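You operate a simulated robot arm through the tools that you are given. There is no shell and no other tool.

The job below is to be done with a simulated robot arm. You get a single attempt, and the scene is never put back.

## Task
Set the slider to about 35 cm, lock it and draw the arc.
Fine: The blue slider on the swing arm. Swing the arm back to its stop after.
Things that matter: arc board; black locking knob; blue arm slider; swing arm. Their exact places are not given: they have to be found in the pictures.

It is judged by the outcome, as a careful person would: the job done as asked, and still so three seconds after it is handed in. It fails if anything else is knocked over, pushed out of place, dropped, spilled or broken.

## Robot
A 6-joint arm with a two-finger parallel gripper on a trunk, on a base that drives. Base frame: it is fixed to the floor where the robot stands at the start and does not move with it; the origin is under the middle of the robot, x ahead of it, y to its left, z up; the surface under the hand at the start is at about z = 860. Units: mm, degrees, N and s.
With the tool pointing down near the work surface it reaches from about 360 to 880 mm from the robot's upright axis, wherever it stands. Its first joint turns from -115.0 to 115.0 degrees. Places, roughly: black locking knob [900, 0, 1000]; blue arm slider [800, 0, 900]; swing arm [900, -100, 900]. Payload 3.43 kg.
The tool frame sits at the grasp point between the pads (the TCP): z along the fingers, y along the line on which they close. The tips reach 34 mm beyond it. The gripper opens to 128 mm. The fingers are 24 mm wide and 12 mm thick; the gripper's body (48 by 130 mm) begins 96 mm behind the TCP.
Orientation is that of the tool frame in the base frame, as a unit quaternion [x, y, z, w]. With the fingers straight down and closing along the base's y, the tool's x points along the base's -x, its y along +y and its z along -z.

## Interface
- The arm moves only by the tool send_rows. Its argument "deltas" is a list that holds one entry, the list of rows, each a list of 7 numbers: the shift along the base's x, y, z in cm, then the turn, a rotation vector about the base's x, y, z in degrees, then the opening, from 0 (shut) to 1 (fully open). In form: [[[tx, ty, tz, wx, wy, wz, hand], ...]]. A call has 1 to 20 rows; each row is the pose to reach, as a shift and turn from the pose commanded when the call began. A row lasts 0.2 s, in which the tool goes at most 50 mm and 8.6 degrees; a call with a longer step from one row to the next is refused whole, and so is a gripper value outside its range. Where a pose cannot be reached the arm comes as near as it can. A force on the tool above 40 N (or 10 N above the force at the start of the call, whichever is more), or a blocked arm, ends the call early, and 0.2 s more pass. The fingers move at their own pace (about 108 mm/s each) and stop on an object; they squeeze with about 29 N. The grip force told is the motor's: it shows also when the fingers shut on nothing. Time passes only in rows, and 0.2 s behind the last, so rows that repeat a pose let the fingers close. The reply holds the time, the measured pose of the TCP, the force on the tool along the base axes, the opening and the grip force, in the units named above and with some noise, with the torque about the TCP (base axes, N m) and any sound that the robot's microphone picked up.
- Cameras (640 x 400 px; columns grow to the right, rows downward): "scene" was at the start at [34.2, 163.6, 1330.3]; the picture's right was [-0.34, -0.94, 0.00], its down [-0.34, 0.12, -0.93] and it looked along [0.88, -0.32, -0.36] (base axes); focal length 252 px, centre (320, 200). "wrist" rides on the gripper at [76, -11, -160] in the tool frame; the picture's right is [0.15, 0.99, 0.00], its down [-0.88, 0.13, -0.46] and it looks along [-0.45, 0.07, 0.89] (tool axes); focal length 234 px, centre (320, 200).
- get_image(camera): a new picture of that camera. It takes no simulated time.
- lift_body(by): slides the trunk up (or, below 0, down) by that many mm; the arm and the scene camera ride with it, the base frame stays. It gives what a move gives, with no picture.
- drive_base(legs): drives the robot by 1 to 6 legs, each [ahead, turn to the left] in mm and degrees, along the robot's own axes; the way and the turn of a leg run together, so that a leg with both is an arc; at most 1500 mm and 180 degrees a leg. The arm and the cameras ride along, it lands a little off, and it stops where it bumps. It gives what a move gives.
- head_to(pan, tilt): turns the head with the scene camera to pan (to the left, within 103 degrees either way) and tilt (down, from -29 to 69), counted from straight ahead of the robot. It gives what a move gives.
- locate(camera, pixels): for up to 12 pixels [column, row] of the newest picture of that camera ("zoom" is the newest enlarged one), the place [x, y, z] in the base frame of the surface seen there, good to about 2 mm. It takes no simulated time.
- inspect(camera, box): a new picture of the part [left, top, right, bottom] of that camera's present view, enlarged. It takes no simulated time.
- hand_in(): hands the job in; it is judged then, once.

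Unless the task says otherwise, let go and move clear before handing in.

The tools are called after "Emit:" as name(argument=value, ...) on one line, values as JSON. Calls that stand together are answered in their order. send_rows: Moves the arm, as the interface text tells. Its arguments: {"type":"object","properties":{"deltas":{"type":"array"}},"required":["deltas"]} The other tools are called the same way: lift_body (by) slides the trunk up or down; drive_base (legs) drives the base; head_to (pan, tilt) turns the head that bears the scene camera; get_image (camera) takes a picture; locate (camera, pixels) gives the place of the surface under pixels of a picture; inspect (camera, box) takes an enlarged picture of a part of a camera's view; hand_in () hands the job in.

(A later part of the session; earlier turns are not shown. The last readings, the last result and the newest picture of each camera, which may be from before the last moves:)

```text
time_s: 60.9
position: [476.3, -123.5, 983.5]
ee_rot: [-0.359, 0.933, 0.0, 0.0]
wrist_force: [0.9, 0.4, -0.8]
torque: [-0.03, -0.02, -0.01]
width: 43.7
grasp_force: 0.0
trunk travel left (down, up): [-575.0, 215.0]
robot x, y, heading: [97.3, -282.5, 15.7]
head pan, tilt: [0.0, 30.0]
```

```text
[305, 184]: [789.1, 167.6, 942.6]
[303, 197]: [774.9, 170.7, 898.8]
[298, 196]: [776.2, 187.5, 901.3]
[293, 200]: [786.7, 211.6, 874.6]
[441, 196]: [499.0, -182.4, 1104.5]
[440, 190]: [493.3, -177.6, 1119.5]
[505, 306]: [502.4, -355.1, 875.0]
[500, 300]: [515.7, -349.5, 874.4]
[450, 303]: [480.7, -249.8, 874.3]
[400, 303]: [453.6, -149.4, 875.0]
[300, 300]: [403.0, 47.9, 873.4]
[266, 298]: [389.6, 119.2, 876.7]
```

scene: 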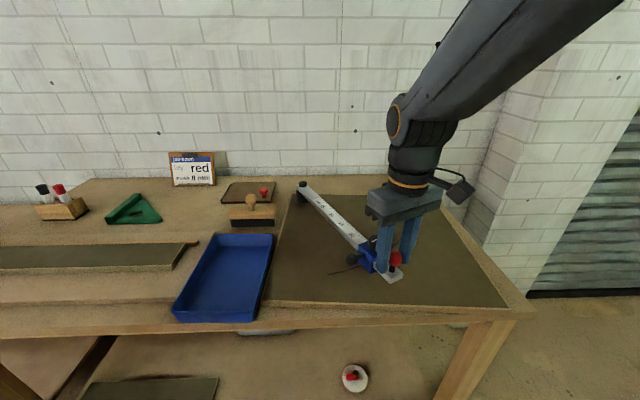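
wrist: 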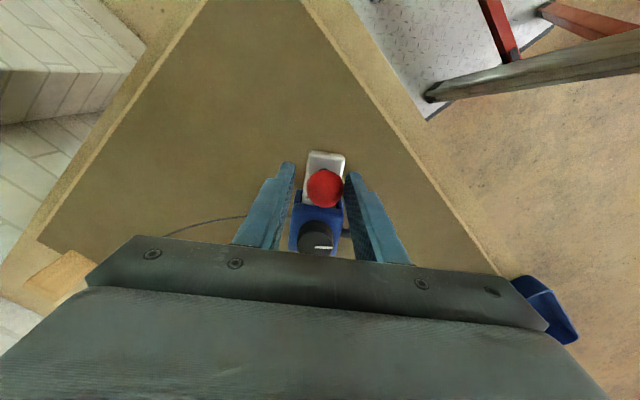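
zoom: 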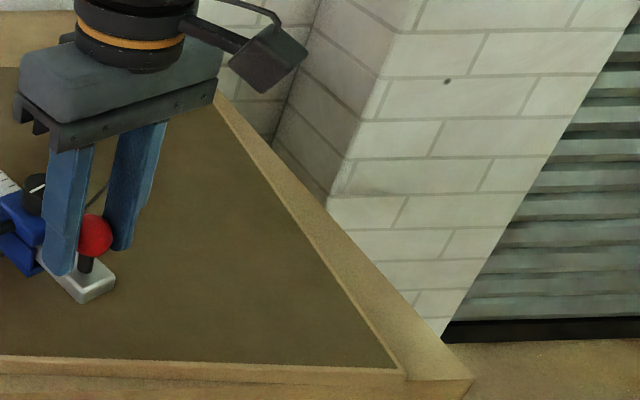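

The board's near edge is now at (377,125)-(502,-355) against (391,84)-(543,-392) at the start: turned about 3° clockwise and shifted some 35 mm to the left, and the tray's near end was nudged about 1 cm. Before returning the arm I'll measure the pivot's new place.

Emit:
inspect(camera="scene", box=[285, 170, 345, 215])

Emit:
locate(camera="zoom", pixels=[[170, 135], [200, 128], [235, 135], [200, 145], [195, 230], [200, 260], [180, 120], [225, 120]])

Emit:
inspect(camera="wrist", box=[260, 100, 380, 220])

```text
8.89 times, centred on (315, 192) of scene
```

zoom: 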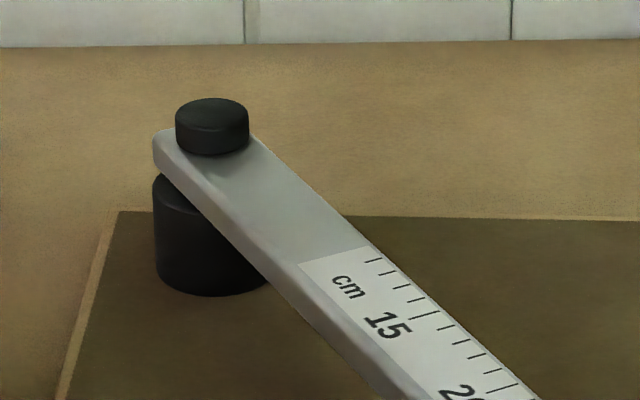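

```text
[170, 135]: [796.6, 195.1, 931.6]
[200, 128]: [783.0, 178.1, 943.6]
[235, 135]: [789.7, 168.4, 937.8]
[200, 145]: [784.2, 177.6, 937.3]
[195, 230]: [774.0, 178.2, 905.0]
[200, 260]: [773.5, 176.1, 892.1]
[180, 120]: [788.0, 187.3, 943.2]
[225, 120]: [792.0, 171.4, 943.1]
```

```text
3.33 times, centred on (320, 160) of wrist
```

zoom: 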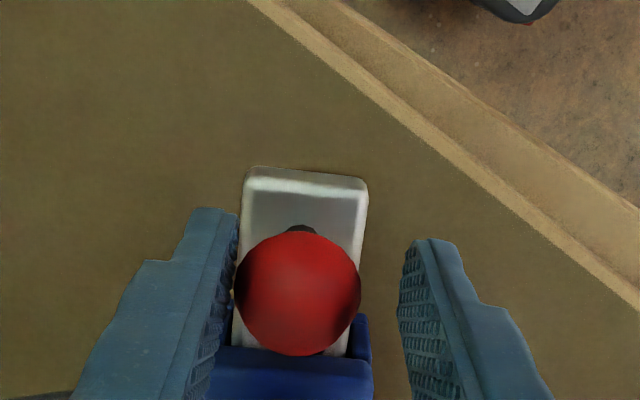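

I'll locate the cap's top centre and the far board corners for a good fit.

Emit:
locate(camera="zoom", pixels=[[212, 110], [205, 105], [220, 105], [212, 116], [190, 108], [235, 110], [118, 212], [70, 380], [116, 216], [600, 219]])

Emit:
locate(camera="wrist", pixels=[[309, 188], [305, 150], [318, 210]])

```text
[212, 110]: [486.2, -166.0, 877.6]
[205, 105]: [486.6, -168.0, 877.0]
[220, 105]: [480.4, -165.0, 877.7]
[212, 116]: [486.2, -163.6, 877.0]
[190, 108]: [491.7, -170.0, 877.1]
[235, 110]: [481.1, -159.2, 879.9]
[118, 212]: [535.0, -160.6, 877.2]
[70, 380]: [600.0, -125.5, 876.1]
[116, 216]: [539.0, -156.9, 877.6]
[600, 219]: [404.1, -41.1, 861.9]
```

```text
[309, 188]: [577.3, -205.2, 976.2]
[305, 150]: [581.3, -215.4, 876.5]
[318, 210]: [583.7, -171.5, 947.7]
```

Those pixels referred to the wrist zoom, so I'll take the pivot zoom again and locate on it.

Emit:
inspect(camera="scene", box=[285, 170, 345, 215])

Emit:
locate(camera="zoom", pixels=[[212, 110], [205, 105], [220, 105], [212, 116], [190, 108], [235, 110], [120, 216], [80, 370], [375, 262], [525, 398], [400, 224], [600, 226]])

```text
8.89 times, centred on (315, 192) of scene
```

zoom: 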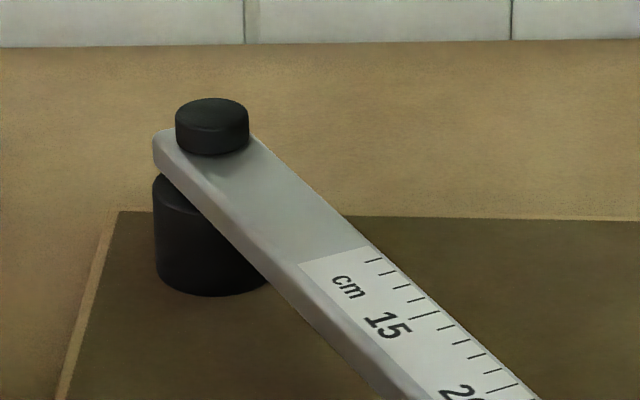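

```text
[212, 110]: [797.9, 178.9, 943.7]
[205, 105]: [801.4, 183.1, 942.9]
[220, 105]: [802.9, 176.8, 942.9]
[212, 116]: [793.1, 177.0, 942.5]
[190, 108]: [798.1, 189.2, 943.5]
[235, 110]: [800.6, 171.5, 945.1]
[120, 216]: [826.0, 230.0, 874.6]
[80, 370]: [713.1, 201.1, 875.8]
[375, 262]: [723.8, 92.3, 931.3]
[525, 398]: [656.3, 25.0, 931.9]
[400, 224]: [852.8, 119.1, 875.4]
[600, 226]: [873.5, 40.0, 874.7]
```

The pivot is now at about (798.5,179) and the board is turned 3° clockwise, while the ball is still caged. I'll swing the arm back along its new circle, slowing about 10° before the stop.

Emit:
send_rows(deltas=[[[1.3, -1.1, 0, 0, 0, 3, 0.34], [2.85, -2.37, 0, 0, 0, 5.9, 0.34], [5.19, -4.34, 0, 0, 0, 9.9, 0.34], [7.67, -6.14, 0, 0, 0, 13.9, 0.34], [10.27, -7.77, 0, 0, 0, 17.9, 0.34], [12.98, -9.21, 0, 0, 0, 21.9, 0.34], [15.77, -10.45, 0, 0, 0, 25.9, 0.34], [18.65, -11.5, 0, 0, 0, 29.9, 0.34], [21.6, -12.35, 0, 0, 0, 33.9, 0.34], [24.6, -12.98, 0, 0, 0, 37.9, 0.34], [27.63, -13.41, 0, 0, 0, 41.9, 0.34], [30.69, -13.62, 0, 0, 0, 45.9, 0.34], [32.2, -13.64, 0, 0, 0, 47.9, 0.34], [33.75, -13.62, 0, 0, 0, 49.9, 0.34], [34.5, -13.58, 0, 0, 0, 50.9, 0.34], [34.5, -13.58, 0, 0, 0, 50.9, 0.34]]])

Emit:
get_image(camera="scene")

Emit:
inspect(camera="wrist", box=[260, 100, 380, 220])

```text
time_s: 64.3
position: [822.6, -260.3, 982.7]
ee_rot: [0.725, -0.688, 0.0, 0.0]
wrist_force: [-0.1, -0.4, 0.4]
torque: [-0.02, 0.01, -0.02]
width: 43.7
grasp_force: 0.1
trunk travel left (down, up): [-575.0, 215.0]
robot x, y, heading: [96.9, -283.3, 15.9]
head pan, tilt: [0.0, 30.0]
```

```text
taken
```

scene: 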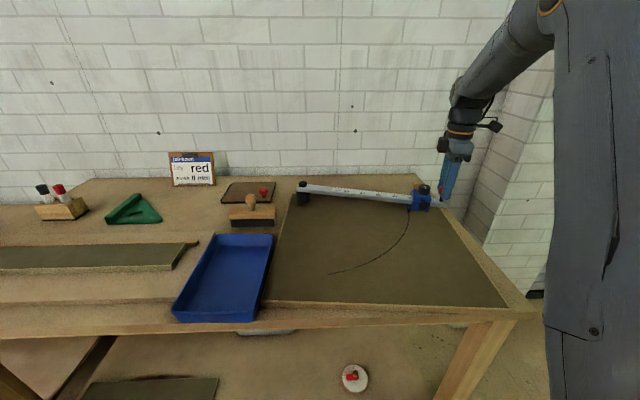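

```text
3.33 times, centred on (320, 160) of wrist
```

zoom: 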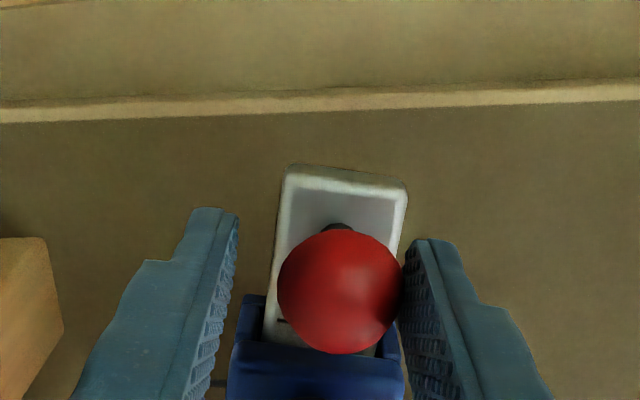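

The arc is drawn cleanly on the board ((408,215) to (328,275)). I'll check its radius from the pivot and also measure the board, tray and brush for the put-back.

Emit:
inspect(camera="scene", box=[270, 165, 470, 310])

Emit:
locate(camera="scene", pixels=[[409, 215], [406, 230], [398, 243], [385, 255], [365, 265], [345, 271], [332, 274], [303, 185], [275, 222], [270, 228], [240, 225], [297, 195]])

```text
2.76 times, centred on (370, 238) of scene
```

zoom: 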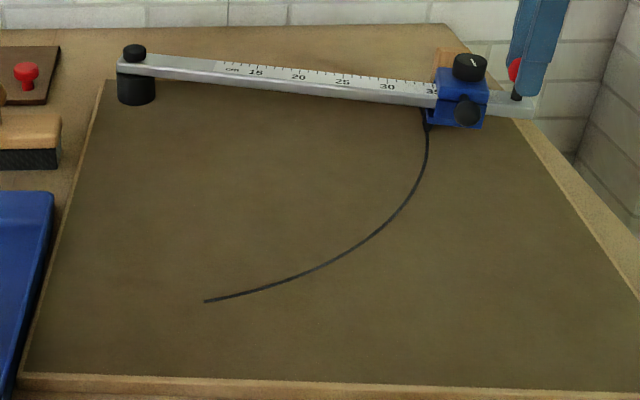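

```text
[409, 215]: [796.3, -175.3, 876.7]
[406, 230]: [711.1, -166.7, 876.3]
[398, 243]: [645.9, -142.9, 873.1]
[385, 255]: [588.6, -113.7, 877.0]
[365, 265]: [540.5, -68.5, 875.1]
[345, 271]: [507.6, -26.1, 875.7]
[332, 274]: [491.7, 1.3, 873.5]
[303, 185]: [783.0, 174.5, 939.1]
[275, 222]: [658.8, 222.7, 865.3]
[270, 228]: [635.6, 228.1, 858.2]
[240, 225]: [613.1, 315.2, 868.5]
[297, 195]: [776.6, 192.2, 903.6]
```

The arc's radius comes out near 35.5 cm and spans about 75°, which is the arm's full travel. I'll bring the arm gently up to its stop.

Emit:
send_rows(deltas=[[[1.5, 0.12, 0, 0, 0, 2, 0.34], [3.05, 0.27, 0, 0, 0, 4, 0.34], [4.2, 0.44, 0, 0, 0, 5.5, 0.34], [5.32, 0.61, 0, 0, 0, 7, 0.34], [6.1, 0.76, 0, 0, 0, 8, 0.34], [6.83, 0.9, 0, 0, 0, 9, 0.34], [7.6, 1.06, 0, 0, 0, 10, 0.34], [7.6, 1.06, 0, 0, 0, 10, 0.34]]])

Emit:
inspect(camera="wrist", box=[260, 100, 380, 220])

Emit:
inspect(camera="scene", box=[270, 165, 470, 310])

```text
time_s: 66.1
position: [895.3, -247.9, 981.0]
ee_rot: [0.783, -0.622, 0.0, 0.0]
wrist_force: [0.0, -0.5, -0.2]
torque: [0.01, -0.01, -0.03]
width: 43.1
grasp_force: 0.0
trunk travel left (down, up): [-575.0, 215.0]
robot x, y, heading: [95.0, -283.3, 15.7]
head pan, tilt: [0.0, 30.0]
```

```text
3.33 times, centred on (320, 160) of wrist
```

zoom: 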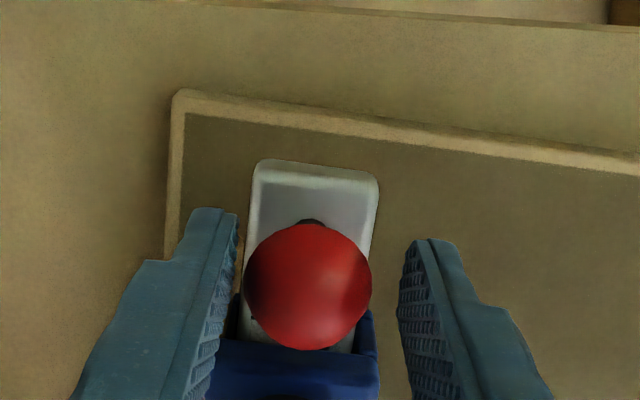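

```text
2.76 times, centred on (370, 238) of scene
```

zoom: 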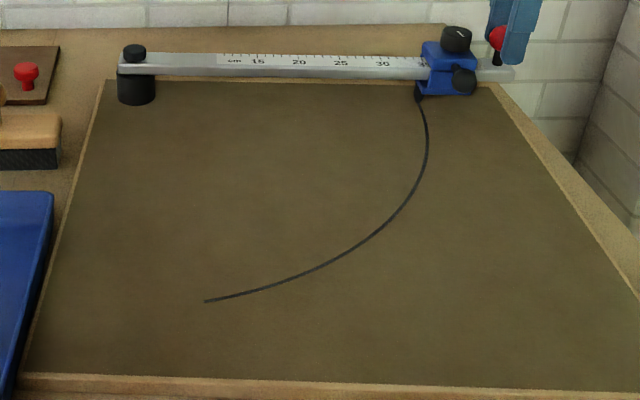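

The arm is back at about its stop with the board still turned 3°. I'll grip the ball and, with the arm on its stop, ease the board back counter-clockwise, first by about half.

Emit:
send_rows(deltas=[[[0, 0, 0, 0, 0, 0, 0.3], [0, 0, 0, 0, 0, 0, 0.22], [0, 0, 0, 0, 0, 0, 0.22], [0.3, 0.1, 0, 0, 0, 0, 0.22], [0.6, 0.2, 0, 0, 0, 0.3, 0.22], [0.8, 0.5, 0, 0, 0, 0.6, 0.22], [1.0, 0.9, 0, 0, 0, 0.9, 0.22], [1.2, 1.3, 0, 0, 0, 1.2, 0.22], [1.4, 1.7, 0, 0, 0, 1.5, 0.22], [1.4, 1.7, 0, 0, 0, 1.5, 0.22]]])

Emit:
get_image(camera="scene")

Emit:
inspect(camera="scene", box=[270, 165, 470, 310])

```text
time_s: 68.3
position: [911.7, -233.4, 982.8]
ee_rot: [0.791, -0.612, 0.0, 0.0]
wrist_force: [1.7, -7.3, 0.3]
torque: [-0.19, -0.12, 0.03]
width: 31.6
grasp_force: 29.1
trunk travel left (down, up): [-575.0, 215.0]
robot x, y, heading: [98.2, -282.7, 16.0]
head pan, tilt: [0.0, 30.0]
```

```text
taken
```

scene: 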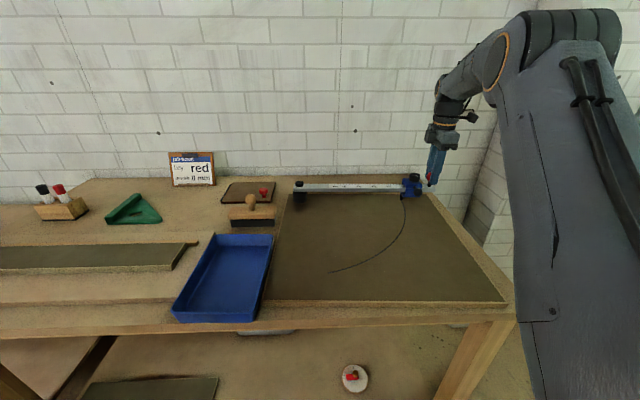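

```text
2.76 times, centred on (370, 238) of scene
```

zoom: 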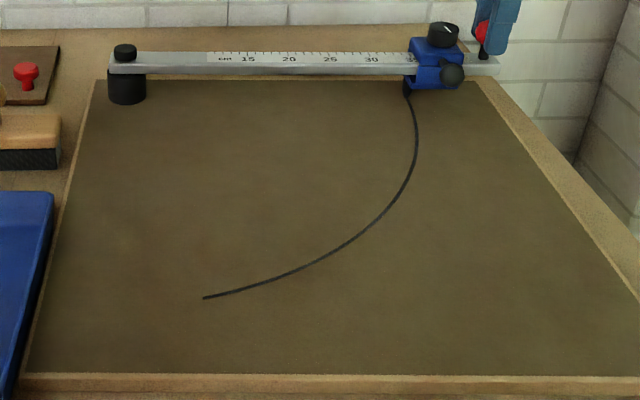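

The board has turned back part of the way. I'll measure its near edge and pivot again.

Emit:
locate(camera="zoom", pixels=[[30, 371], [150, 371], [300, 372], [450, 374], [600, 376], [124, 50], [118, 47], [130, 47], [98, 83], [440, 84], [60, 230], [80, 150]])

```text
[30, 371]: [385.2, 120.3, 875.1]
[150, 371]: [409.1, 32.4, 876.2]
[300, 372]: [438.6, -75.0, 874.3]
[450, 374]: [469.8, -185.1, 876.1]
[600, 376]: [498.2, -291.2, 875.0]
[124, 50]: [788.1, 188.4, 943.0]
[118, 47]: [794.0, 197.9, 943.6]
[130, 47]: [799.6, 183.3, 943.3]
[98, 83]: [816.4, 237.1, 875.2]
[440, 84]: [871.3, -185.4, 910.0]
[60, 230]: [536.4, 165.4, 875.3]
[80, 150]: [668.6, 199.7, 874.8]
```

The board still lacks about 2.3° and some 30 mm to the right. I'll give a small push away from me at the ball, then let go and push the board's left edge to the right.

Emit:
send_rows(deltas=[[[0.2, -0.1, 0, 0, 0, 0, 0.22], [0.5, 0.0, 0, 0, 0, 0.3, 0.22], [0.8, 0.1, 0, 0, 0, 0.6, 0.22], [1.1, 0.23, 0, 0, 0, 0.8, 0.22], [1.1, 0.23, 0, 0, 0, 0.8, 0.22]]])

Emit:
inspect(camera="scene", box=[270, 165, 470, 310])

Emit:
locate(camera="zoom", pixels=[[30, 368], [150, 368], [300, 368], [450, 368], [600, 368], [124, 48], [118, 47], [130, 47], [96, 83], [60, 230], [80, 150], [22, 372]])

```text
time_s: 69.5
position: [921.6, -228.4, 981.4]
ee_rot: [0.795, -0.607, 0.0, 0.0]
wrist_force: [-10.8, 2.4, 0.1]
torque: [0.09, 0.22, 0.1]
width: 31.4
grasp_force: 28.6
trunk travel left (down, up): [-575.0, 215.0]
robot x, y, heading: [98.3, -283.0, 15.9]
head pan, tilt: [0.0, 30.0]
```

```text
2.76 times, centred on (370, 238) of scene
```

zoom: 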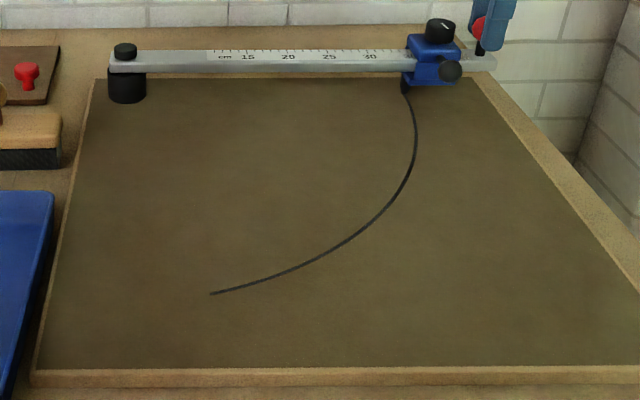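

```text
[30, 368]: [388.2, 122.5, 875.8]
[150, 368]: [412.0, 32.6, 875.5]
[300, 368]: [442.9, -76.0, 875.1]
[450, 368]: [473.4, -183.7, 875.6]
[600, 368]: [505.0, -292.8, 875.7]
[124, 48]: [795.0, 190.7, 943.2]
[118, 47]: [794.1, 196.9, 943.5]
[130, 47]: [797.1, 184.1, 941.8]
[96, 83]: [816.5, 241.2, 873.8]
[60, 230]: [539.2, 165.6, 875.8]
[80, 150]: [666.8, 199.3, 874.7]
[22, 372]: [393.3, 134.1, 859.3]
```

The board has turned further, about 1.6° and 27 mm to the right are still missing. I'll ease off, let go of the ball and rise clear.

Emit:
send_rows(deltas=[[[-0.2, -0.05, 0, 0, 0, 0, 0.22], [-0.2, -0.05, 0, 0, 0, 0, 0.35], [-0.2, -0.05, 0, 0, 0, 0, 0.5], [-0.2, -0.05, 0.5, 0, 0, 0, 0.5], [-0.2, -0.05, 3, 0, 0, 0, 0.5], [-0.2, -0.05, 6.5, 0, 0, 0, 0.5], [-0.2, -0.05, 10, 0, 0, 0, 0.3], [-0.2, -0.05, 12, 0, 0, 0, 0]]])

Emit:
get_image(camera="scene")

Emit:
inspect(camera="scene", box=[220, 190, 310, 260])

Emit:
locate(camera="zoom", pixels=[[380, 330], [400, 250], [430, 250], [450, 200], [385, 240], [370, 350], [390, 210], [320, 240], [385, 190], [480, 120], [500, 60], [300, 300]])

```text
time_s: 71.3
position: [918.8, -230.7, 1104.2]
ee_rot: [0.794, -0.607, 0.0, 0.001]
wrist_force: [0.2, 0.1, -0.8]
torque: [-0.03, 0.02, 0.02]
width: 0.1
grasp_force: 28.7
trunk travel left (down, up): [-575.0, 215.0]
robot x, y, heading: [92.1, -282.5, 15.8]
head pan, tilt: [0.0, 30.0]
```

```text
taken
```

scene: 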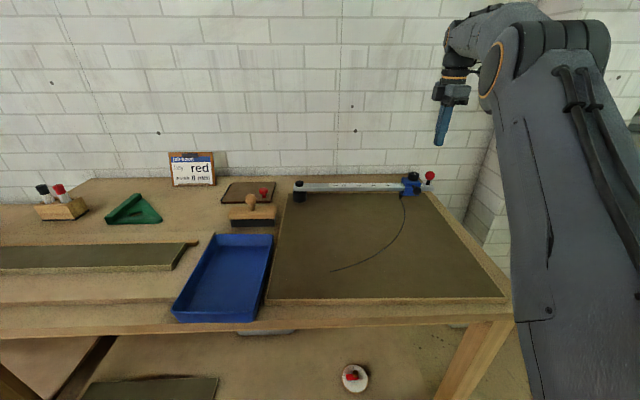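

```text
5.71 times, centred on (265, 225) of scene
```

zoom: 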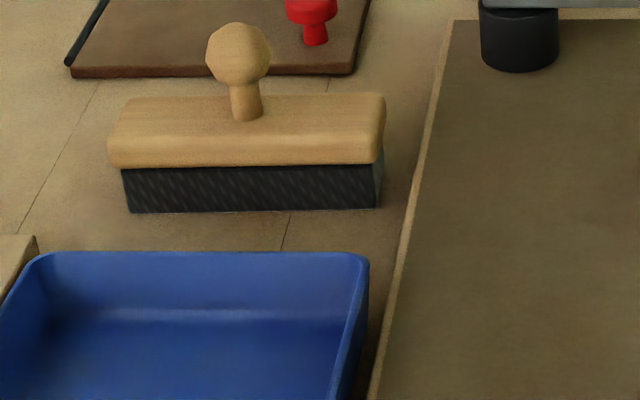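

```text
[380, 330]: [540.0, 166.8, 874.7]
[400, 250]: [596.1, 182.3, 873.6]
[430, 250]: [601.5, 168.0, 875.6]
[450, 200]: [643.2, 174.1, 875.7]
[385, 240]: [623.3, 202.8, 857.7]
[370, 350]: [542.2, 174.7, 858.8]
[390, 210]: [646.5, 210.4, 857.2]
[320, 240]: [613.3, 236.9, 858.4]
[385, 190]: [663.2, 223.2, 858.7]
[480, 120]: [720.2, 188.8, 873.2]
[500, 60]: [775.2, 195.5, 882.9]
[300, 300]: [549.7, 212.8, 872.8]
```

There is free table at about (603,207) between the tray's far end and the brush, beside the board's left edge. I'll move the closed fingers above that spot, turned to face along the arm's direction.

Emit:
send_rows(deltas=[[[-2.6, 3.6, 0, 0, 0, -7.4, 0], [-5.3, 7.3, 0, 0, 0, -14.8, 0], [-7.9, 10.9, 0, 0, 0, -22.2, 0], [-10.5, 14.6, 0, 0, 0, -29.6, 0], [-13.2, 18.2, 0, 0, 0, -37, 0], [-15.8, 21.9, 0, 0, 0, -44.4, 0], [-18.4, 25.5, 0, 0, 0, -51.8, 0], [-21.1, 29.2, 0, 0, 0, -59.2, 0], [-23.7, 32.8, 0, 0, 0, -66.6, 0], [-26.3, 36.5, 0, 0, 0, -74, 0], [-29, 40.1, 0, 0, 0, -81.4, 0], [-31.6, 43.8, 0, 0, 0, -89, 0], [-31.6, 43.8, -4, 0, 0, -89, 0], [-31.6, 43.8, -8, 0, 0, -89, 0], [-31.6, 43.8, -8, 0, 0, -89, 0]]])

Emit:
get_image(camera="wrist")

Emit:
inspect(camera="scene", box=[220, 170, 310, 260])

```text
time_s: 74.5
position: [603.2, 206.3, 1023.9]
ee_rot: [-0.142, 0.99, 0.0, 0.0]
wrist_force: [0.5, -0.5, -0.6]
torque: [-0.02, -0.01, -0.01]
width: 0.0
grasp_force: 28.6
trunk travel left (down, up): [-575.0, 215.0]
robot x, y, heading: [97.5, -280.4, 16.2]
head pan, tilt: [0.0, 30.0]
```

```text
taken
```

wrist: 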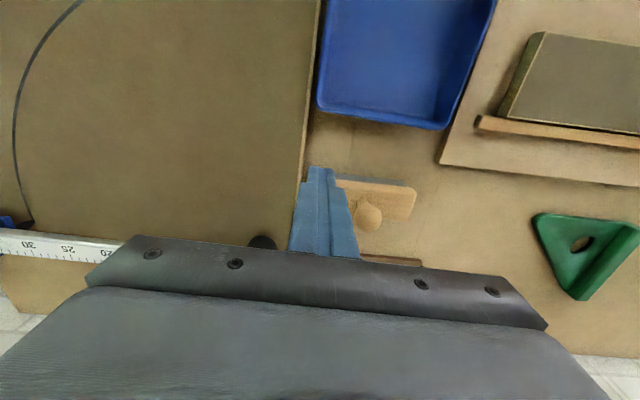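

```text
4.44 times, centred on (265, 215) of scene
```

zoom: 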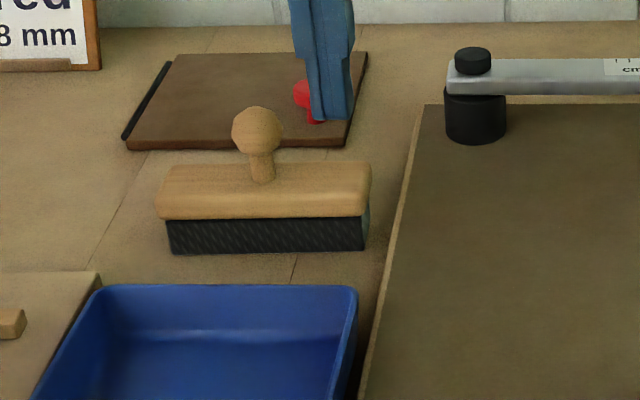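

The fingertips will land at about wrist (320,143), between the board edge (303), the tray (row 112) and the brush (row 175). I'll go down beside the board's edge.

Emit:
send_rows(deltas=[[[0, 0, -4, 0, 0, 0, 0], [0, 0, -7.5, 0, 0, 0, 0], [0, 0, -10, 0, 0, 0, 0], [0, 0, -11.5, 0, 0, 0, 0], [0, 0, -12.3, 0, 0, 0, 0], [0, 0, -12.3, 0, 0, 0, 0]]])

Emit:
inspect(camera="scene", box=[220, 170, 330, 260])

Emit:
get_image(camera="wrist")

```text
time_s: 75.9
position: [603.9, 205.8, 899.1]
ee_rot: [-0.142, 0.99, 0.0, 0.0]
wrist_force: [1.1, -0.4, 0.3]
torque: [0.01, 0.0, 0.01]
width: 0.0
grasp_force: 29.2
trunk travel left (down, up): [-575.0, 215.0]
robot x, y, heading: [99.1, -284.4, 15.9]
head pan, tilt: [0.0, 30.0]
```

```text
4.44 times, centred on (275, 215) of scene
```

zoom: 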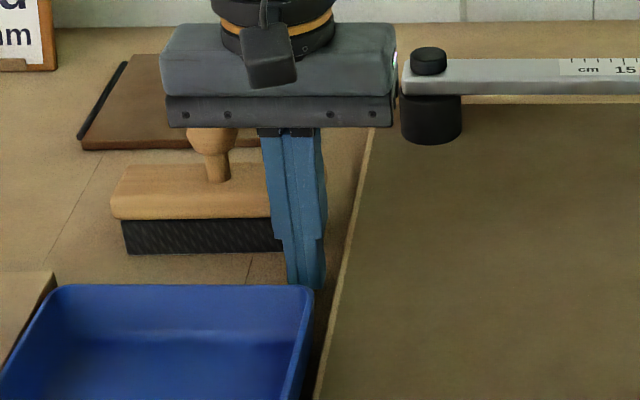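

```text
taken
```

wrist: 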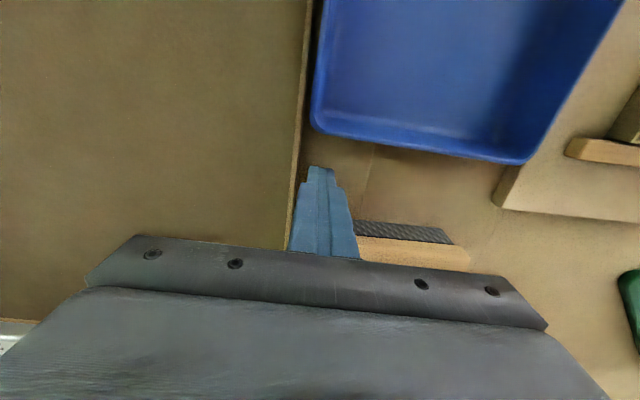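

The closed fingers stand beside the board's edge with the tray and brush clear. I'll push to the right in small steps: 18 mm first.

Emit:
send_rows(deltas=[[[0.09, -0.29, 0, 0, 0, 0, 0], [0.18, -0.57, 0, 0, 0, 0, 0], [0.27, -0.86, 0, 0, 0, 0, 0], [0.36, -1.14, 0, 0, 0, 0, 0], [0.45, -1.43, 0, 0, 0, 0, 0], [0.54, -1.72, 0, 0, 0, 0, 0], [0.54, -1.72, 0, 0, 0, 0, 0]]])

Emit:
inspect(camera="scene", box=[270, 165, 470, 310])

Emit:
locate(camera="zoom", pixels=[[60, 368], [150, 368], [300, 368], [450, 368], [600, 368], [134, 48], [126, 47], [140, 47], [60, 300], [160, 100], [300, 85]])

```text
time_s: 77.5
position: [609.4, 191.1, 900.8]
ee_rot: [-0.141, 0.99, 0.0, 0.0]
wrist_force: [-4.0, 10.4, -1.8]
torque: [0.32, 0.1, 0.01]
width: 0.1
grasp_force: 28.8
trunk travel left (down, up): [-575.0, 215.0]
robot x, y, heading: [96.1, -284.3, 16.2]
head pan, tilt: [0.0, 30.0]
```

```text
2.76 times, centred on (370, 238) of scene
```

zoom: 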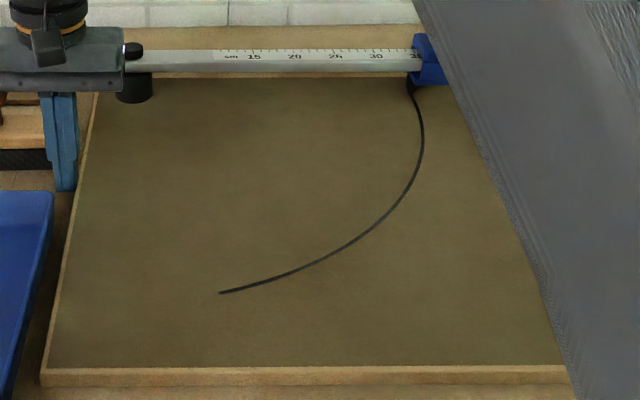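

```text
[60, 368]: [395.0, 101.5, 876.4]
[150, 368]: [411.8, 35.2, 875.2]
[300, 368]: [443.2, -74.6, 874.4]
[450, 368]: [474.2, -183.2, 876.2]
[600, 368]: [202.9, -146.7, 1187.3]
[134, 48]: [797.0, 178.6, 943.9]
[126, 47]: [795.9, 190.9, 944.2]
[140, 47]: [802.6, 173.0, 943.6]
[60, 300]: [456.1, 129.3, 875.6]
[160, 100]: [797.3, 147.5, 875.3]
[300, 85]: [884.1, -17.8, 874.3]
```

The board slid right by about 8 mm without turning (pivot (133,48), near corner (47,368)). I'll push 5 mm more here, then retract left and rise.

Emit:
send_rows(deltas=[[[0.08, -0.24, 0, 0, 0, 0, 0], [0.15, -0.48, 0, 0, 0, 0, 0], [0.15, -0.48, 0, 0, 0, 0, 0], [-0.1, 0.3, 0, 0, 0, 0, 0], [-0.2, 0.7, 0, 0, 0, 0, 0], [-0.2, 0.7, 3, 0, 0, 0, 0], [-0.2, 0.7, 7, 0, 0, 0, 0], [-0.2, 0.7, 11, 0, 0, 0, 0]]])

Emit:
get_image(camera="scene")

Emit:
inspect(camera="scene", box=[230, 260, 310, 330])

Emit:
locate(camera="zoom", pixels=[[395, 250], [385, 255], [380, 270], [340, 250], [300, 250], [260, 250], [255, 100], [330, 100], [395, 100], [240, 300], [345, 200], [310, 200]])

```text
time_s: 79.3
position: [604.4, 198.0, 1010.1]
ee_rot: [-0.142, 0.99, -0.001, 0.0]
wrist_force: [0.0, 0.1, 0.0]
torque: [-0.04, 0.0, 0.01]
width: 0.0
grasp_force: 28.6
trunk travel left (down, up): [-575.0, 215.0]
robot x, y, heading: [99.2, -282.0, 15.9]
head pan, tilt: [0.0, 30.0]
```

```text
taken
```

scene: 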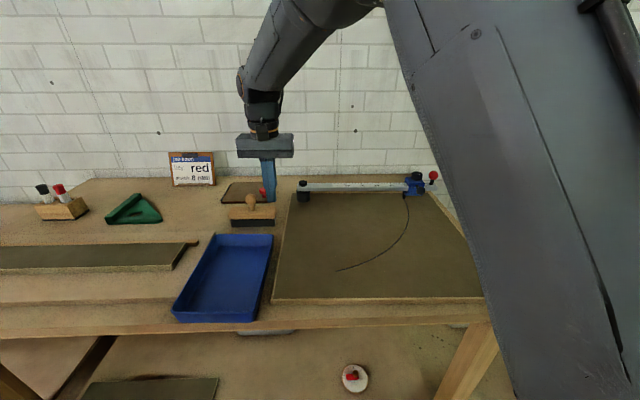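

```text
5.71 times, centred on (270, 295) of scene
```

zoom: 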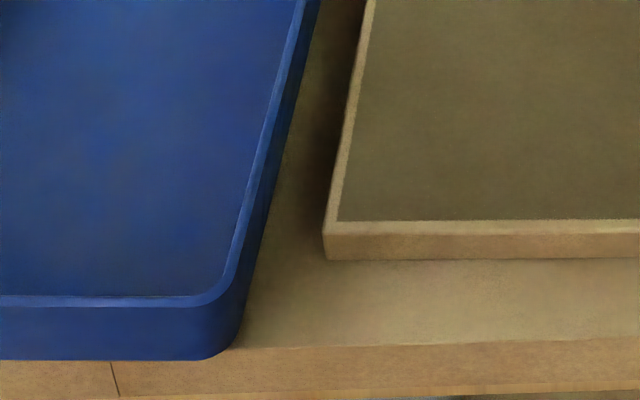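

```text
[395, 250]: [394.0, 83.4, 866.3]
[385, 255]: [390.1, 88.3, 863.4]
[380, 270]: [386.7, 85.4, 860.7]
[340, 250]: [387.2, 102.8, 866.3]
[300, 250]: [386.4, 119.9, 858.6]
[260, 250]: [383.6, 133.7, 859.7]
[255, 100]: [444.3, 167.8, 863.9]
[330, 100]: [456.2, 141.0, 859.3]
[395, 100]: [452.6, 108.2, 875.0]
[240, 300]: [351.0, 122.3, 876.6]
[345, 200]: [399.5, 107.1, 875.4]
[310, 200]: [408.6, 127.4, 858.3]
```

The board's near corner is now at about (391,107) and the tray's wall at (384,133), leaving a 25 mm gap. I'll put just the right finger into that gap (the left one hangs inside the tray) to push the near corner right and so turn the board back.

Emit:
send_rows(deltas=[[[-4, -0.7, 1, 0, 0, 0, 0.1], [-8, -1.4, 2, 0, 0, 0, 0.2], [-12, -2.1, 2, 0, 0, 0, 0.3], [-16, -2.8, 2, 0, 0, 0, 0.4], [-20, -3.5, 1, 0, 0, 0, 0.5], [-21, -3.75, 0, 0, 0, 0, 0.5], [-21, -3.75, -2, 0, 0, 0, 0.5], [-21, -3.75, -4, 0, 0, 0, 0.5], [-21, -3.75, -4, 0, 0, 0, 0.5]]])

Emit:
get_image(camera="wrist")

Emit:
inspect(camera="scene", box=[200, 230, 320, 330])

```text
time_s: 81.3
position: [398.0, 159.8, 969.3]
ee_rot: [-0.142, 0.99, 0.0, 0.0]
wrist_force: [0.2, -0.2, -0.3]
torque: [-0.01, 0.01, 0.03]
width: 63.7
grasp_force: 0.0
trunk travel left (down, up): [-575.0, 215.0]
robot x, y, heading: [100.0, -282.7, 15.7]
head pan, tilt: [0.0, 30.0]
```

```text
taken
```

wrist: 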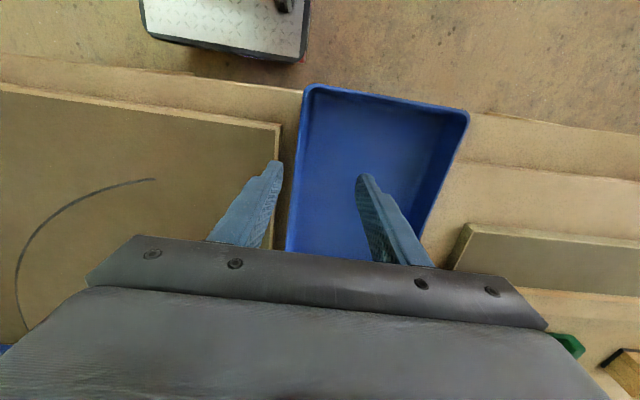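

```text
4.00 times, centred on (260, 280) of scene
```

zoom: 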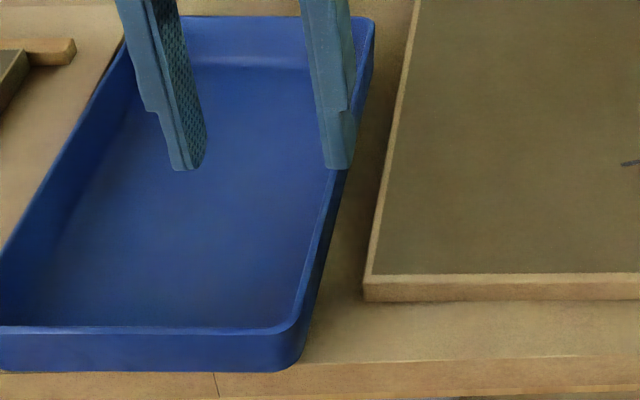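

The right finger would land at about wrist (286,150), between the board edge (279) and the tray rim (296). I'll shift 3 mm toward the tray and go down.

Emit:
send_rows(deltas=[[[-0.09, 0.29, -2, 0, 0, 0, 0.5], [-0.09, 0.29, -4, 0, 0, 0, 0.5], [-0.09, 0.29, -5.5, 0, 0, 0, 0.5], [-0.09, 0.29, -6.7, 0, 0, 0, 0.5], [-0.09, 0.29, -6.7, 0, 0, 0, 0.5]]])

Emit:
inspect(camera="scene", box=[200, 230, 320, 330])

Emit:
get_image(camera="wrist")

```text
time_s: 82.5
position: [394.4, 163.0, 903.3]
ee_rot: [-0.142, 0.99, 0.001, -0.001]
wrist_force: [0.5, -0.5, 0.0]
torque: [-0.03, -0.02, -0.01]
width: 63.9
grasp_force: 0.0
trunk travel left (down, up): [-575.0, 215.0]
robot x, y, heading: [94.4, -286.7, 15.5]
head pan, tilt: [0.0, 30.0]
```

```text
4.00 times, centred on (260, 280) of scene
```

zoom: 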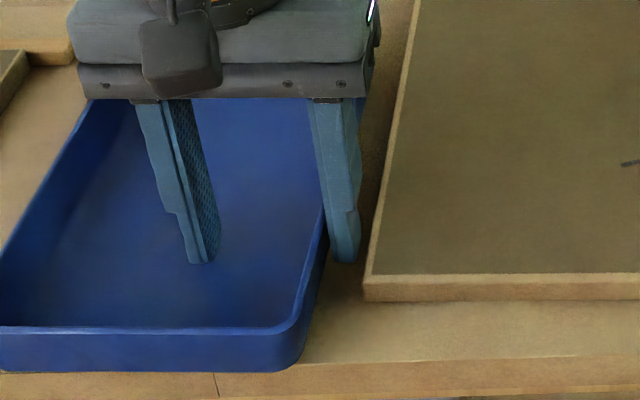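

```text
taken
```

wrist: 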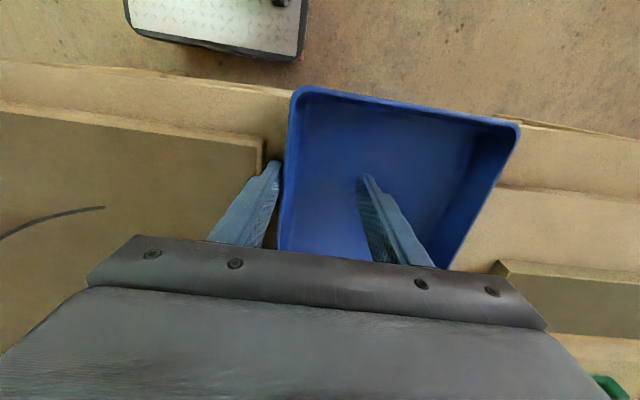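

The right finger stands in the gap, free on both sides. I'll push the near corner to the right, 22 mm to begin with.

Emit:
send_rows(deltas=[[[0.12, -0.38, 0, 0, 0, 0, 0.5], [0.24, -0.76, 0, 0, 0, 0, 0.5], [0.36, -1.14, 0, 0, 0, 0, 0.5], [0.48, -1.52, 0, 0, 0, 0, 0.5], [0.58, -1.85, 0, 0, 0, 0, 0.5], [0.66, -2.1, 0, 0, 0, 0, 0.5], [0.66, -2.1, 0, 0, 0, 0, 0.5]]])

Emit:
inspect(camera="scene", box=[270, 165, 470, 310])

Emit:
locate(camera="zoom", pixels=[[80, 365], [150, 365], [300, 362], [138, 48], [131, 47], [145, 47], [108, 83], [300, 85], [90, 250], [70, 330]])

```text
time_s: 84.1
position: [402.5, 141.4, 902.8]
ee_rot: [-0.142, 0.99, -0.001, 0.0]
wrist_force: [-8.2, 11.8, 6.5]
torque: [0.17, 0.12, -0.03]
width: 56.3
grasp_force: 0.2
trunk travel left (down, up): [-575.0, 215.0]
robot x, y, heading: [96.1, -284.1, 16.2]
head pan, tilt: [0.0, 30.0]
```

```text
2.76 times, centred on (370, 238) of scene
```

zoom: 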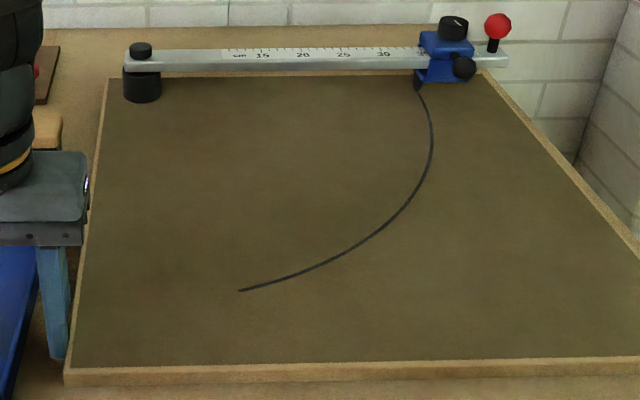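

```text
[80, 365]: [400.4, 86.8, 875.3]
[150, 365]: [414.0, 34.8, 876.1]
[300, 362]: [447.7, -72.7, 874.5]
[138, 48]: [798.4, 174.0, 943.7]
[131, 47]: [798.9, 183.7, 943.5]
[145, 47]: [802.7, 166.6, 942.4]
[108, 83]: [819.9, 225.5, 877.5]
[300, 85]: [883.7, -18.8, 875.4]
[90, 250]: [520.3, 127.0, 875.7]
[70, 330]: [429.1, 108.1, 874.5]
```

The board is nearly home: pivot at scene (305.1,183.7) against (306,183.3) and near corner about 5 mm short. I'll push 5 mm more and then retract and rise.

Emit:
send_rows(deltas=[[[0.08, -0.24, 0, 0, 0, 0, 0.5], [0.15, -0.48, 0, 0, 0, 0, 0.5], [0.17, -0.55, 0, 0, 0, 0, 0.5], [0.17, -0.55, 0, 0, 0, 0, 0.5], [0, 0, 0, 0, 0, 0, 0.5], [-0.3, 0.95, 0, 0, 0, 0, 0.5], [-0.5, 1.6, 0, 0, 0, 0, 0.5], [-0.5, 1.6, 3, 0, 0, 0, 0.5], [-0.5, 1.6, 7, 0, 0, 0, 0.5], [-0.5, 1.6, 11, 0, 0, 0, 0.3]]])

Emit:
get_image(camera="scene")

Emit:
inspect(camera="scene", box=[270, 165, 470, 310])

Emit:
inspect(camera="scene", box=[290, 155, 450, 255])

```text
time_s: 86.3
position: [398.4, 156.4, 1014.2]
ee_rot: [-0.142, 0.99, -0.002, 0.0]
wrist_force: [0.1, 0.4, 0.2]
torque: [-0.02, -0.01, 0.01]
width: 38.4
grasp_force: 0.0
trunk travel left (down, up): [-575.0, 215.0]
robot x, y, heading: [98.3, -281.5, 15.8]
head pan, tilt: [0.0, 30.0]
```

```text
taken
```

scene: 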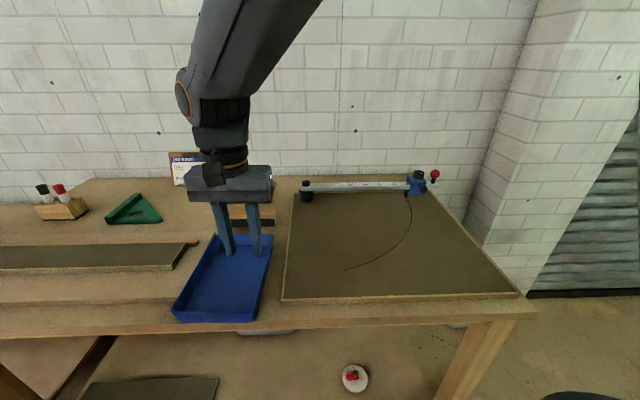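

```text
2.76 times, centred on (370, 238) of scene
```

zoom: 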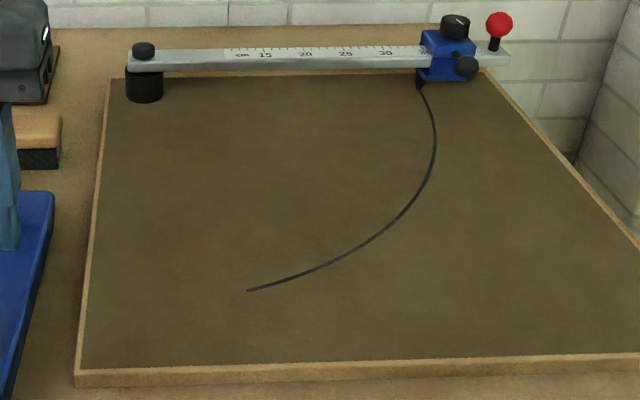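

```text
4.00 times, centred on (370, 205) of scene
```

zoom: 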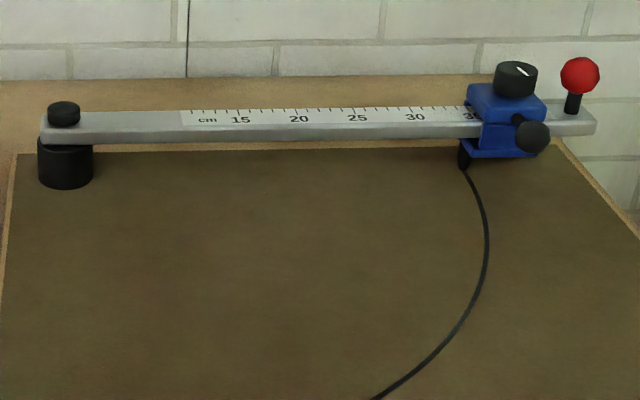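

The board now matches its first place in the picture (pivot (64,113), ball (580,75), near corner (75,387) against (72,390)). The tray's near end is still about 1 cm to the left, so I'll put the closed fingers inside it to nudge its right wall back.

Emit:
send_rows(deltas=[[[-0.5, 0.2, 0, 0, 0, 0, 0], [-1.2, 0.4, 0, 0, 0, 0, 0], [-1.84, 0.6, 0, 0, 0, 0, 0], [-1.84, 0.6, -2, 0, 0, 0, 0], [-1.84, 0.6, -5, 0, 0, 0, 0], [-1.84, 0.6, -8, 0, 0, 0, 0], [-1.84, 0.6, -10.5, 0, 0, 0, 0], [-1.84, 0.6, -10.5, 0, 0, 0, 0]]])

Emit:
inspect(camera="scene", box=[160, 225, 300, 335])

Emit:
get_image(camera="wrist")

```text
time_s: 88.1
position: [379.8, 163.0, 908.0]
ee_rot: [-0.141, 0.99, 0.0, 0.0]
wrist_force: [0.6, 0.3, 0.8]
torque: [0.02, 0.03, -0.03]
width: 0.0
grasp_force: 29.0
trunk travel left (down, up): [-575.0, 215.0]
robot x, y, heading: [96.0, -282.2, 16.0]
head pan, tilt: [0.0, 30.0]
```

```text
3.64 times, centred on (230, 280) of scene
```

zoom: 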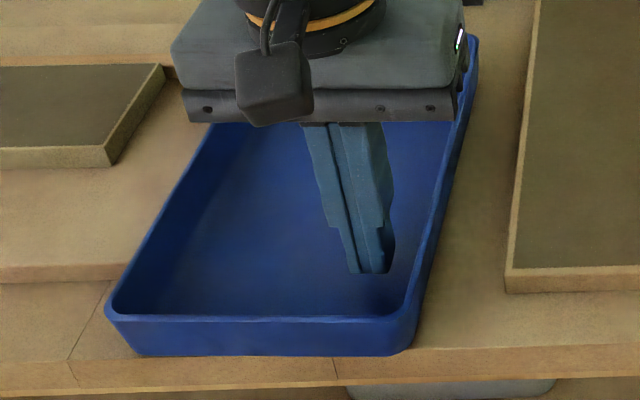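

```text
taken
```

wrist: 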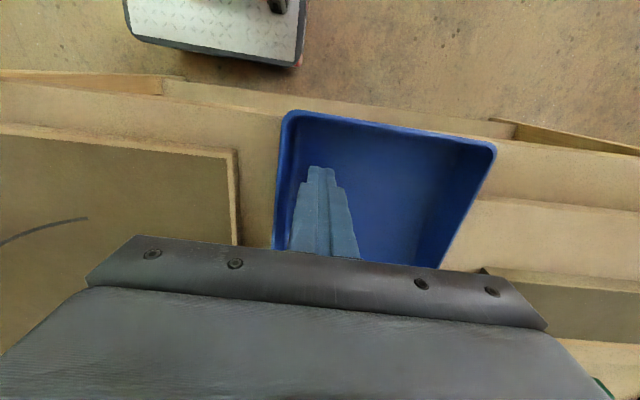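

The fingers stand inside the tray, left of its right wall. I'll push to the right in small steps and watch the tray's near corner ((415,330) in the zoom).

Emit:
send_rows(deltas=[[[0.12, -0.38, 0, 0, 0, 0, 0], [0.24, -0.76, 0, 0, 0, 0, 0], [0.36, -1.14, 0, 0, 0, 0, 0], [0.45, -1.43, 0, 0, 0, 0, 0], [0.45, -1.43, 0, 0, 0, 0, 0]]])

Emit:
inspect(camera="scene", box=[160, 225, 300, 335])

```text
time_s: 89.3
position: [383.1, 147.9, 907.4]
ee_rot: [-0.141, 0.99, 0.0, 0.0]
wrist_force: [0.4, 0.1, -0.9]
torque: [0.01, -0.01, -0.02]
width: 0.1
grasp_force: 28.7
trunk travel left (down, up): [-575.0, 215.0]
robot x, y, heading: [96.4, -279.4, 15.7]
head pan, tilt: [0.0, 30.0]
```

```text
3.64 times, centred on (230, 280) of scene
```

zoom: 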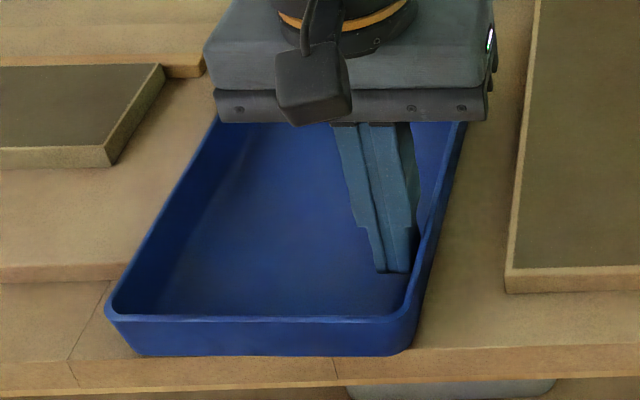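

Not touching yet (near corner still at (418,330)). I'll push 9 mm further.

Emit:
send_rows(deltas=[[[0.1, -0.3, 0, 0, 0, 0, 0], [0.18, -0.57, 0, 0, 0, 0, 0], [0.27, -0.86, 0, 0, 0, 0, 0], [0.27, -0.86, 0, 0, 0, 0, 0]]])

Emit:
inspect(camera="scene", box=[160, 225, 300, 335])

Emit:
inspect(camera="scene", box=[270, 165, 470, 310])

```text
time_s: 90.3
position: [385.4, 140.9, 907.2]
ee_rot: [-0.141, 0.99, -0.001, 0.0]
wrist_force: [-1.1, 1.1, 0.7]
torque: [0.0, 0.06, -0.01]
width: 0.1
grasp_force: 28.5
trunk travel left (down, up): [-575.0, 215.0]
robot x, y, heading: [96.3, -281.1, 15.9]
head pan, tilt: [0.0, 30.0]
```

```text
3.64 times, centred on (230, 280) of scene
```

zoom: 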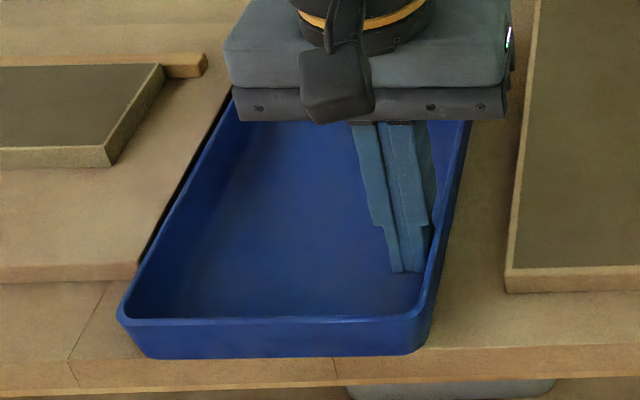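

```text
2.76 times, centred on (370, 238) of scene
```

zoom: 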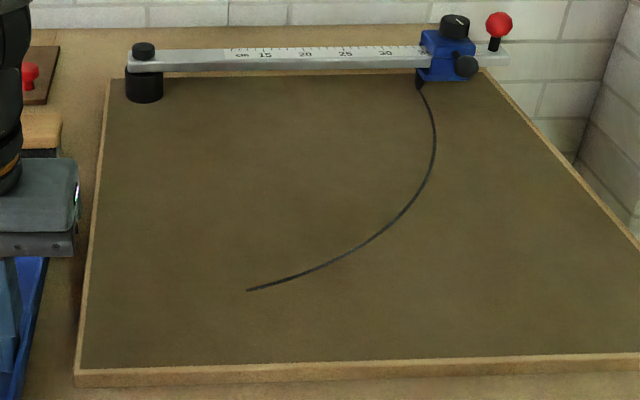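

The tray's near end has moved right by about 6 mm and a gap to the bench board on its left has reopened. I'll measure its right rim against the earlier readings (366,114) and (470,152).

Emit:
inspect(camera="scene", box=[225, 225, 295, 325])

Emit:
locate(camera="zoom", pixels=[[330, 330], [340, 290], [350, 250], [360, 200], [370, 150], [380, 100], [335, 330], [345, 290], [355, 250], [365, 200], [325, 330], [335, 290]])

Emit:
locate(camera="scene", pixels=[[262, 300], [268, 260], [270, 240], [230, 236], [215, 240], [260, 300], [258, 305]])

```text
4.00 times, centred on (260, 275) of scene
```

zoom: 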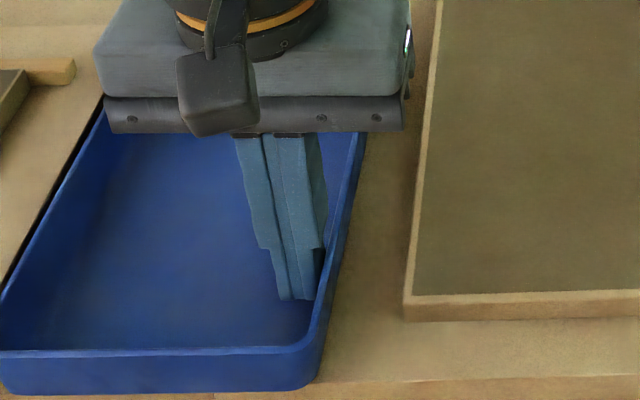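

```text
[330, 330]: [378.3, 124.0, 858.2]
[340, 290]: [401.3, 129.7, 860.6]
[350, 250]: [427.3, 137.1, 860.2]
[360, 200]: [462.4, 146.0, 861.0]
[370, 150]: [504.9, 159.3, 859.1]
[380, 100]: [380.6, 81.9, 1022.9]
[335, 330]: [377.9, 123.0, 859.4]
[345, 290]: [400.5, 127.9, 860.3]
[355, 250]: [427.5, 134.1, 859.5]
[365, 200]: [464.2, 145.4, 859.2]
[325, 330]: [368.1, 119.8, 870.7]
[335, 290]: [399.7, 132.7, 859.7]
```

```text
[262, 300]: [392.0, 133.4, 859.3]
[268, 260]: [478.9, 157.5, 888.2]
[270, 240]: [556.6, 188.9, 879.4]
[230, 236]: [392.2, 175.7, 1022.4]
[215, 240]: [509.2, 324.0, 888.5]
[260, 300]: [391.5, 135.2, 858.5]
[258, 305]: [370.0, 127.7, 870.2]
```

I'll probe the rim itself at the same two pixels that were on the rim at the start.

Emit:
get_image(camera="scene")

Emit:
locate(camera="zoom", pixels=[[328, 300], [322, 300], [318, 300], [314, 300], [310, 300], [352, 140], [356, 140], [348, 140], [360, 140], [320, 320], [316, 320], [305, 345]])

```text
taken
```

scene: 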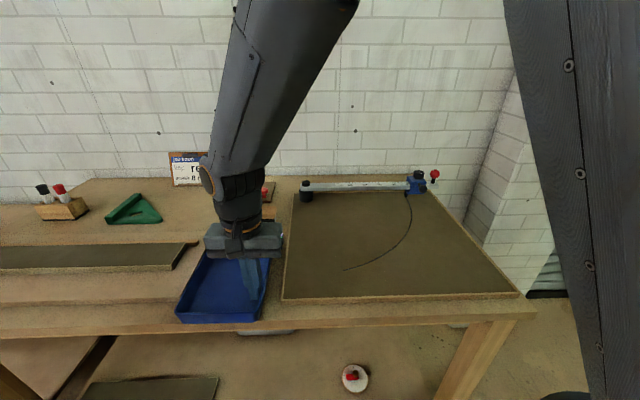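

```text
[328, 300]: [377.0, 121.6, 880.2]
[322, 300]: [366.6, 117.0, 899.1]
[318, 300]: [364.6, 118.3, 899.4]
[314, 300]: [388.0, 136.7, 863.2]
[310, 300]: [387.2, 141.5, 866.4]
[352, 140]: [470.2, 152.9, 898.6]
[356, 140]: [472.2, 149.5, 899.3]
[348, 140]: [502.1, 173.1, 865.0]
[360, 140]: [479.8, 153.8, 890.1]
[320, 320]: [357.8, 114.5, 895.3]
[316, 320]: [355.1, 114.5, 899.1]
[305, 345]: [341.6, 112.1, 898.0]
```

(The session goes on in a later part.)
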